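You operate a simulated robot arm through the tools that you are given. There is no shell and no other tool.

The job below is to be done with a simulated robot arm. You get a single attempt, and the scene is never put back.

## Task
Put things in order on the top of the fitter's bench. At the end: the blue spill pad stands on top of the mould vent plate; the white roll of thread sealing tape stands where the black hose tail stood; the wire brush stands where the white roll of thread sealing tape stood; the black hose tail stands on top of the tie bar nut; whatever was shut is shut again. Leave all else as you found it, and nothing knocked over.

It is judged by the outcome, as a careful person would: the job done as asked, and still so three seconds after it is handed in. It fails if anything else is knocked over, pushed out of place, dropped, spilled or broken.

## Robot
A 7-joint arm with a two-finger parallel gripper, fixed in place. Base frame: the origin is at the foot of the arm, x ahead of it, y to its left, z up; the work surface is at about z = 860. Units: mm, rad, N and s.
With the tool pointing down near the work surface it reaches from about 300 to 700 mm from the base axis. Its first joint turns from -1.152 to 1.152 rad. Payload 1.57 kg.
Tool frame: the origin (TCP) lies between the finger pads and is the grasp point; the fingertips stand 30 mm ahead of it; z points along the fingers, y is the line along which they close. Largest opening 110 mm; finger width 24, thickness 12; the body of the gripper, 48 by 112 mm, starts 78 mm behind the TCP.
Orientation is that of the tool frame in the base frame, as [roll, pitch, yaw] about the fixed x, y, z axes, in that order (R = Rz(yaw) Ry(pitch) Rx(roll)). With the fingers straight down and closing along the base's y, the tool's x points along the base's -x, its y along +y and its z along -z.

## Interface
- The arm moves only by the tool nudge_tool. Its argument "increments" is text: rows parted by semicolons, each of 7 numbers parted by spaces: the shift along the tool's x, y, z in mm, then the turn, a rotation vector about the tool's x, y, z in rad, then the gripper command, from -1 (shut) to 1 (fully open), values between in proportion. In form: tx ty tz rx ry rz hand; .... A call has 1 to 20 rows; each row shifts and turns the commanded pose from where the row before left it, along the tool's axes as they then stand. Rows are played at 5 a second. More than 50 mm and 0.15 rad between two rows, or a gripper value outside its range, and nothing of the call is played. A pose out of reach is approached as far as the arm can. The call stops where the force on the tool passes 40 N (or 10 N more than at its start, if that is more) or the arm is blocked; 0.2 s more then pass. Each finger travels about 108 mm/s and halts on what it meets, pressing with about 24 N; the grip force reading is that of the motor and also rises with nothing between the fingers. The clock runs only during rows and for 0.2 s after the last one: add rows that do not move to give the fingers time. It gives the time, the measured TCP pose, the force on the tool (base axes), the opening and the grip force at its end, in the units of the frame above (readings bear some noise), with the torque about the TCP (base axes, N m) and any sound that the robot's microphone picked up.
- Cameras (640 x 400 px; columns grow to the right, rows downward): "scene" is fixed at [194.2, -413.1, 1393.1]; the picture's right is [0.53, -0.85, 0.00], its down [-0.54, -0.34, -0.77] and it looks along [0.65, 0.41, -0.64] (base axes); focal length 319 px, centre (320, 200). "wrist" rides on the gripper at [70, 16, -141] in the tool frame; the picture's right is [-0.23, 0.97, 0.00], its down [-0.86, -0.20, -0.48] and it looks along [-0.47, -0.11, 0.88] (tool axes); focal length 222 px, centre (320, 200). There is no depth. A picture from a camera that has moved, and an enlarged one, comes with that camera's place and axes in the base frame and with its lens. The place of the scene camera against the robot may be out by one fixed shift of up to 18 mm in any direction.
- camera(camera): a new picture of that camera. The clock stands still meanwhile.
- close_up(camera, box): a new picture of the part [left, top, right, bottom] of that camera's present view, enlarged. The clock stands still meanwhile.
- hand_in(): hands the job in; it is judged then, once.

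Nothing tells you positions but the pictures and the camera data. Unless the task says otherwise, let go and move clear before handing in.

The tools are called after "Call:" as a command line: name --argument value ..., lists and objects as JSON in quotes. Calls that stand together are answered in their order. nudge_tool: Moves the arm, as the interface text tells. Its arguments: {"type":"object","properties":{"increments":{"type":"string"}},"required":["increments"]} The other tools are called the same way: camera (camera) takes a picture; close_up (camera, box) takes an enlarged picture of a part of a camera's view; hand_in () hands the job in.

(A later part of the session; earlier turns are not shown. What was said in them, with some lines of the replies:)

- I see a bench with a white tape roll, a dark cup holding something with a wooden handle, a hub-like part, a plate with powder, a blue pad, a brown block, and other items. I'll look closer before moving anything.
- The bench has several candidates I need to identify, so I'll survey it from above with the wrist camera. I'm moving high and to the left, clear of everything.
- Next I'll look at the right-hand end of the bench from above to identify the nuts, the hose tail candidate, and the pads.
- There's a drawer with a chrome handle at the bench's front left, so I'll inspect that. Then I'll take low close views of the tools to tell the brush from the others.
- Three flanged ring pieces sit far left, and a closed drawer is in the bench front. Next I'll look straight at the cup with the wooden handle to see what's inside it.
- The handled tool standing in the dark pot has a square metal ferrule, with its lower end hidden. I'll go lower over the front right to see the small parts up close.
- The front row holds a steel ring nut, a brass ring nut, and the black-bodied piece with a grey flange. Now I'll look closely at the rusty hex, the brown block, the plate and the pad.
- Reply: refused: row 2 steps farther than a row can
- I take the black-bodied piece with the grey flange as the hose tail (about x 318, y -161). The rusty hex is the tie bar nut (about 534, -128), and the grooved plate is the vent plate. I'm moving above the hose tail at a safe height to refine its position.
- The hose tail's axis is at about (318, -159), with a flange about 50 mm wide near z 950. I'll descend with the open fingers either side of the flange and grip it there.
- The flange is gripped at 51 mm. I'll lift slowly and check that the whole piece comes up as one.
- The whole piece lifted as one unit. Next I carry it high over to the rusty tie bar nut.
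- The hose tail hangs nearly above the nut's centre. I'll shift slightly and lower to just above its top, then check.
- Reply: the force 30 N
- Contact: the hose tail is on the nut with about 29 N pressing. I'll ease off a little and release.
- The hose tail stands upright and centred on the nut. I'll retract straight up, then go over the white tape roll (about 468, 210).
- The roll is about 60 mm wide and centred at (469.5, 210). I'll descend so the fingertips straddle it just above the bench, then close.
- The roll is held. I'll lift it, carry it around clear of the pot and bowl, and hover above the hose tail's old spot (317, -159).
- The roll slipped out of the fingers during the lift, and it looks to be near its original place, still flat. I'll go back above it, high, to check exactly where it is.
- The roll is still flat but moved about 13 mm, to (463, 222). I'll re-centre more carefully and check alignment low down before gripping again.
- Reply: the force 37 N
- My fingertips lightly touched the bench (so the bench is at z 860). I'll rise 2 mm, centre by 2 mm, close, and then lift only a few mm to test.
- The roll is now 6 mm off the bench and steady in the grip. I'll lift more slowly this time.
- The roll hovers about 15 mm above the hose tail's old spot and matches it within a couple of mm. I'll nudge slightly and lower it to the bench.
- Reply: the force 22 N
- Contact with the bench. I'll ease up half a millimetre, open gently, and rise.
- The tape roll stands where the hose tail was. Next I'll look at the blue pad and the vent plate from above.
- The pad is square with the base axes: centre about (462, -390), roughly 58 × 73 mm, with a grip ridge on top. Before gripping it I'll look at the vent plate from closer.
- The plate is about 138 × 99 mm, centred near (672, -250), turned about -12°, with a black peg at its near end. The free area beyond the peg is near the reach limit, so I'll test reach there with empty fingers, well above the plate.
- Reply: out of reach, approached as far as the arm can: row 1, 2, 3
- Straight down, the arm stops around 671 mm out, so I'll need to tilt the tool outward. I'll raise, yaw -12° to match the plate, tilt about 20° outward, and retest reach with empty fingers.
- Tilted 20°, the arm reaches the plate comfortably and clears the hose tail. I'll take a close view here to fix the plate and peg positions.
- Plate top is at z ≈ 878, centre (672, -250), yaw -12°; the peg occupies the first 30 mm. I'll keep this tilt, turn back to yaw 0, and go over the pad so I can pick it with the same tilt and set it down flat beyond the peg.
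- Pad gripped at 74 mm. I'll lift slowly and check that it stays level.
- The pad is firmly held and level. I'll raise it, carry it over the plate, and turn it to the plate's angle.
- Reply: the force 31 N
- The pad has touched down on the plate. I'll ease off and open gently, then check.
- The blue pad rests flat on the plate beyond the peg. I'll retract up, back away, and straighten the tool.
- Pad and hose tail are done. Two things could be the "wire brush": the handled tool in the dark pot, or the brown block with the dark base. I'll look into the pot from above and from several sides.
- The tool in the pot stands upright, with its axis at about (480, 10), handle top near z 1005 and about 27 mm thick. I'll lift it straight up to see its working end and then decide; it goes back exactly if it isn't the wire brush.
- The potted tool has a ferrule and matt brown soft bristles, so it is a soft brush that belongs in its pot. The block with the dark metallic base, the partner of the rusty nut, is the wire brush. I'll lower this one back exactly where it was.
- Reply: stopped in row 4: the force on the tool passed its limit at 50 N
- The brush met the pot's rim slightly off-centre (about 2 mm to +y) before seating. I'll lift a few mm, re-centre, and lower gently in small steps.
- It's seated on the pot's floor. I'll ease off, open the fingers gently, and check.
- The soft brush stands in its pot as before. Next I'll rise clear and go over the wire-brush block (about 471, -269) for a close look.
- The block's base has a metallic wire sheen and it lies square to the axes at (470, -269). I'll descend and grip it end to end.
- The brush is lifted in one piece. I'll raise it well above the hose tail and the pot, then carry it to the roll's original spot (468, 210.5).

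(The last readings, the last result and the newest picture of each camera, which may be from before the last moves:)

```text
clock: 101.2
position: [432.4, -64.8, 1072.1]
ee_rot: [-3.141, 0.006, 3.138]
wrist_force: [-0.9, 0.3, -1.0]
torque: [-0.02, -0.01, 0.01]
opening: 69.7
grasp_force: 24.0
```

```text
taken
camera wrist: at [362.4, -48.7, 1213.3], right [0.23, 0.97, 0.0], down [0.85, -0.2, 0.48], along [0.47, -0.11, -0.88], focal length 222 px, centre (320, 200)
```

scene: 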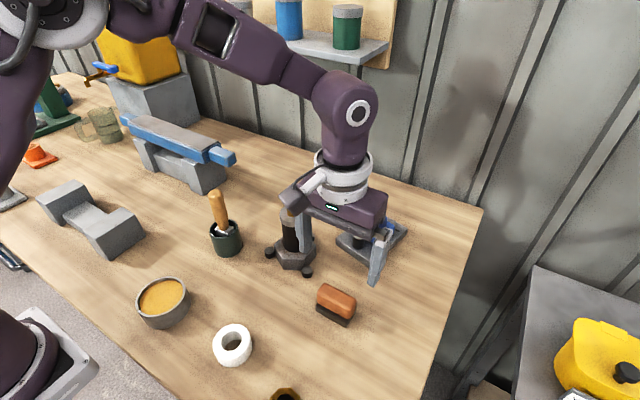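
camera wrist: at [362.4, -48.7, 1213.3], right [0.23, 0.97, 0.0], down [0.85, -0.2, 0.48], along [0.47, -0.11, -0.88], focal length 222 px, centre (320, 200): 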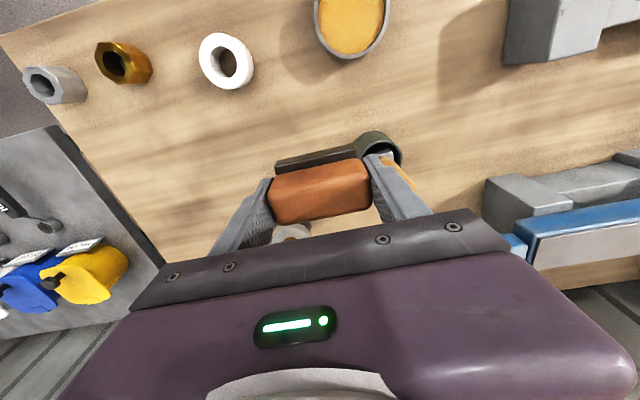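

Call:
nudge_tool --increments "0 30 0 0 0 0 -1;0 30 0 0 0 0 -1;0 30 0 0 0 0 -1;0 30 0 0 0 0 -1;0 30 0 0 0 0 -1;0 30 0 0 0 0 -1;-12 30 0 0 0 0 -1;-12 30 0 0 0 0 -1;-12 25 0 0 0 0 -1;0 10 0 0 0 0 -1;0 0 25 0 0 0 -1;0 0 25 0 0 0 -1;0 0 25 0 0 0 -1;0 0 25 0 0 0 -1;0 0 20 0 0 0 -1;0 0 15 0 0 0 -1;0 0 0 0 0 0 -1"

Call:
camera --camera "wrist"

Call:
close_up --camera "scene" --box '[135, 180, 200, 240]'

Call:
camera --camera "scene"

```text
clock: 104.8
position: [468.7, 209.2, 936.8]
ee_rot: [3.141, 0.005, 3.139]
wrist_force: [0.6, 0.6, -1.0]
torque: [0.01, -0.04, 0.01]
opening: 69.6
grasp_force: 24.3
```

```text
taken
camera wrist: at [398.8, 225.0, 1078.6], right [0.23, 0.97, 0.0], down [0.85, -0.2, 0.48], along [0.47, -0.11, -0.88], focal length 222 px, centre (320, 200)
```

wrist: 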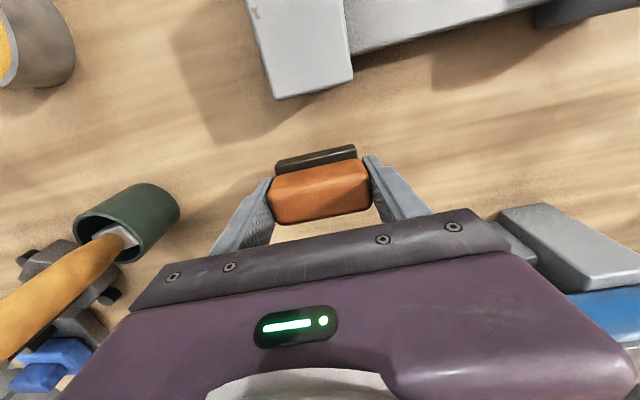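

```text
6.67 times, centred on (168, 210) of scene
camera zoom: at [194.3, -413.1, 1393.1], right [0.53, -0.85, 0.0], down [-0.54, -0.34, -0.77], along [0.65, 0.41, -0.64], focal length 2124 px, centre (1337, 133)
```

zoom: 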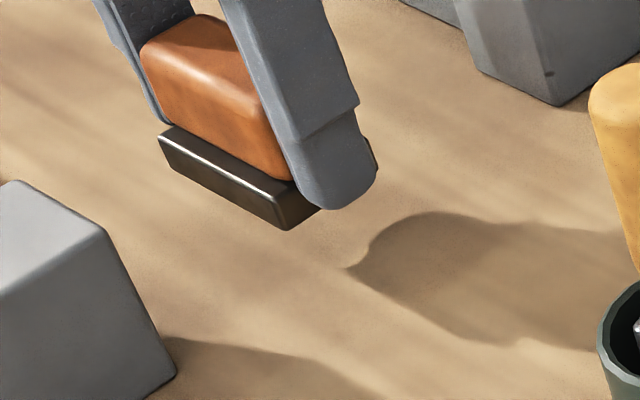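

```text
taken
```

scene: 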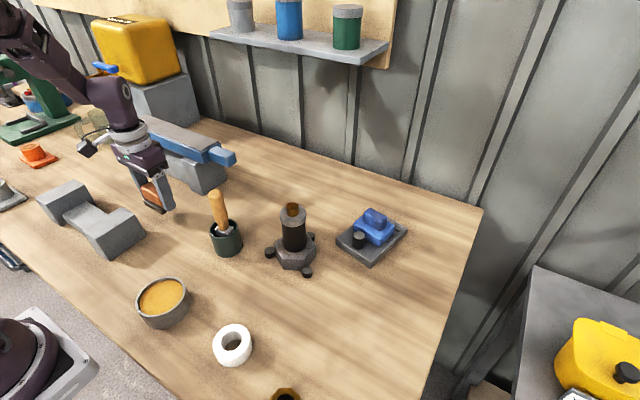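

Call:
nudge_tool --increments "0 1 14 0 0 0 -1;0 0 12 0 0 0 -1;0 0 8 0 0 0 -1;0 0 3 0 0 0 -1;0 0 0 0 0 0 -1"

Call:
close_up --camera "scene" --box '[135, 180, 200, 240]'

```text
clock: 106.0
position: [466.2, 210.7, 899.9]
ee_rot: [-3.141, 0.005, 3.138]
wrist_force: [-0.4, -0.5, 0.2]
torque: [-0.01, 0.01, 0.02]
opening: 69.5
grasp_force: 24.2
```

```text
6.67 times, centred on (168, 210) of scene
camera zoom: at [194.3, -413.1, 1393.1], right [0.53, -0.85, 0.0], down [-0.54, -0.34, -0.77], along [0.65, 0.41, -0.64], focal length 2124 px, centre (1337, 133)
```

zoom: 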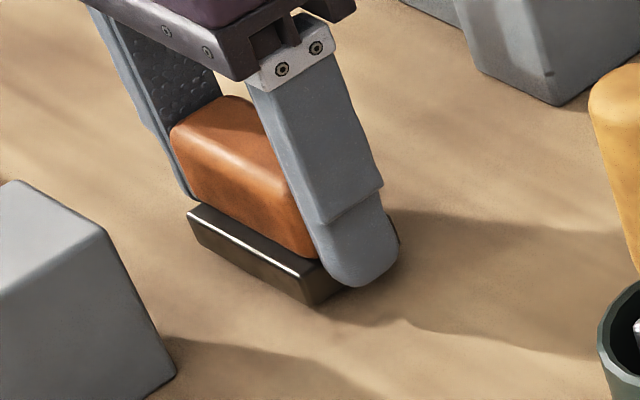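

Call:
nudge_tool --increments "-4 0 0 0 0 0 -1;0 0 1 0 0 0 -1;0 0 1 0 0 0 -1;0 0 0 0 0 0 -1"

```text
clock: 107.0
position: [472.7, 210.1, 899.5]
ee_rot: [3.142, 0.005, 3.139]
wrist_force: [-0.1, -0.8, -1.0]
torque: [-0.03, -0.01, -0.03]
opening: 69.7
grasp_force: 23.7
```

Call:
nudge_tool --increments "0 0 1 0 0 0 -1;0 0 1 0 0 0 -1;0 0 0 0 0 0 -1"

Call:
close_up --camera "scene" --box '[135, 180, 200, 240]'

```text
clock: 107.8
position: [470.9, 210.3, 897.1]
ee_rot: [3.14, 0.005, 3.141]
wrist_force: [-0.1, 0.1, -2.3]
torque: [0.0, -0.01, -0.01]
opening: 69.7
grasp_force: 24.2
```

```text
6.67 times, centred on (168, 210) of scene
camera zoom: at [194.3, -413.1, 1393.1], right [0.53, -0.85, 0.0], down [-0.54, -0.34, -0.77], along [0.65, 0.41, -0.64], focal length 2124 px, centre (1337, 133)
```

zoom: 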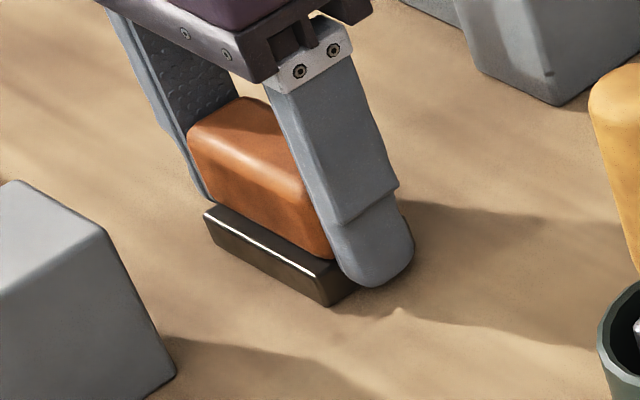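

Call:
nudge_tool --increments "0 0 1 0 0 0 -1;0 0 0 0 0 0 -1"

```text
clock: 108.4
position: [472.7, 209.2, 896.6]
ee_rot: [3.141, 0.005, 3.14]
wrist_force: [-0.1, 0.2, 4.0]
torque: [-0.09, 0.0, 0.02]
opening: 69.7
grasp_force: 24.3
```

Light contact with the bench. I'll release, then rise straight up.

Call:
nudge_tool --increments "0 0 0.3 0 0 0 -1;0 0 0 0 0 0 0.35;0 0 0 0 0 0 0.55;0 0 0 0 0 0 0.8;0 0 0 0 0 0 0.9;0 0 -10 0 0 0 0.9;0 0 -40 0 0 0 0.9;0 0 -45 0 0 0 1;0 0 -45 0 0 0 1;0 0 -45 0 0 0 1;40 0 0 0 0 0 1;40 0 0 0 0 0 1;40 0 0 0 0 0 1;0 0 0 0 0 0 1"

Call:
camera --camera "wrist"

Call:
camera --camera "scene"

Call:
close_up --camera "scene" --box '[135, 180, 200, 240]'

Call:
close_up --camera "scene" --box '[200, 180, 420, 300]'

```text
clock: 111.4
position: [348.9, 213.4, 1080.4]
ee_rot: [-3.141, 0.005, -3.141]
wrist_force: [0.0, 0.2, 1.1]
torque: [0.01, -0.03, 0.0]
opening: 110.1
grasp_force: 0.0
```

```text
taken
camera wrist: at [278.6, 229.5, 1221.8], right [0.23, 0.97, 0.0], down [0.85, -0.2, 0.48], along [0.47, -0.11, -0.88], focal length 222 px, centre (320, 200)
```

wrist: 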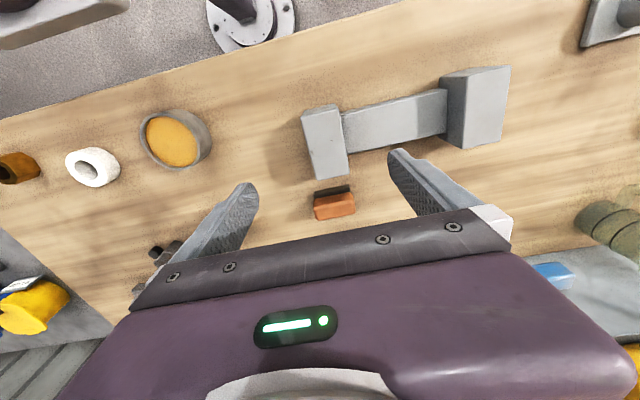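

```text
taken
```

scene: 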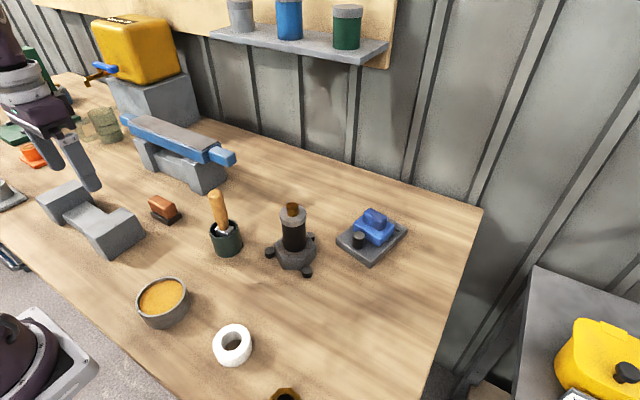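

```text
6.67 times, centred on (168, 210) of scene
camera zoom: at [194.2, -413.1, 1393.1], right [0.53, -0.85, 0.0], down [-0.54, -0.34, -0.77], along [0.65, 0.41, -0.64], focal length 2124 px, centre (1337, 133)
```

zoom: 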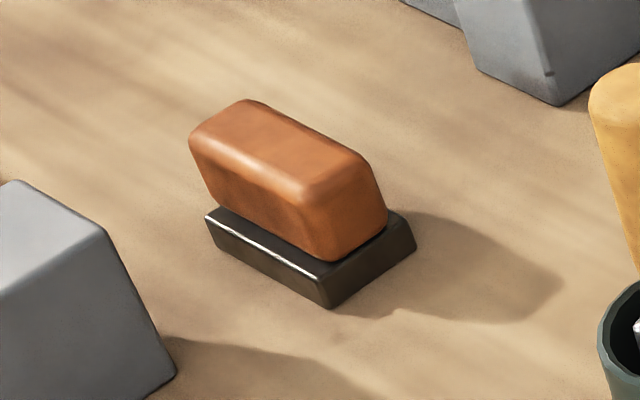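

```text
2.91 times, centred on (310, 240) of scene
camera zoom: at [194.2, -413.1, 1393.1], right [0.53, -0.85, 0.0], down [-0.54, -0.34, -0.77], along [0.65, 0.41, -0.64], focal length 927 px, centre (349, 84)
```

zoom: 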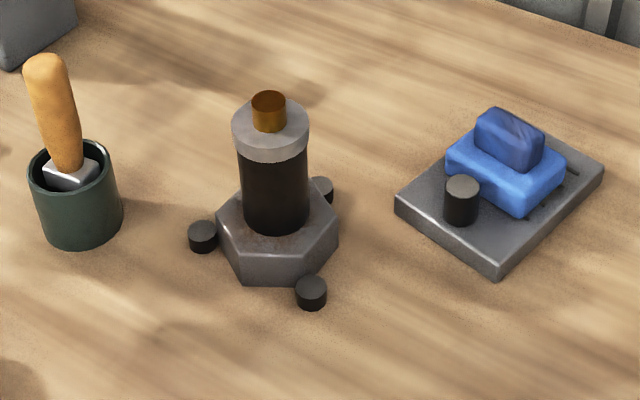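

Everything is in place:
- The blue pad is on the vent plate.
- The hose tail is upright on the tie bar nut.
- The tape roll stands where the hose tail stood.
- The wire brush stands where the roll stood.

The soft brush is back in its pot, the drawer was never opened, and the arm is clear, so I'm handing in.

Call:
hand_in

```text
The job is handed in.
```

The job is handed in. At my last look, everything you asked for was in place and nothing had been knocked over:

- **Blue spill pad:** it lies flat on the mould vent plate, just beyond the black peg, on top of the yellow powder.
- **Black hose tail:** it stands upright and centred on the rusty tie bar nut.
- **White tape roll:** it stands where the hose tail was, within a few mm. It slipped from the gripper once during the lift but stayed flat, so I picked it up again.
- **Wire brush:** it stands where the tape roll was, within about 3 mm.

**Wire brush choice:** I was not certain which tool you meant. I took it to be the brown block with the dark metallic base. The other candidate was the wooden-handled brush in the dark pot. I lifted it out, saw matt brown bristles that looked soft, and put it back. It caught the pot's rim once on the way in, and it now sits within about 2 mm of how I found it.

The drawer was never opened, so it is still shut.
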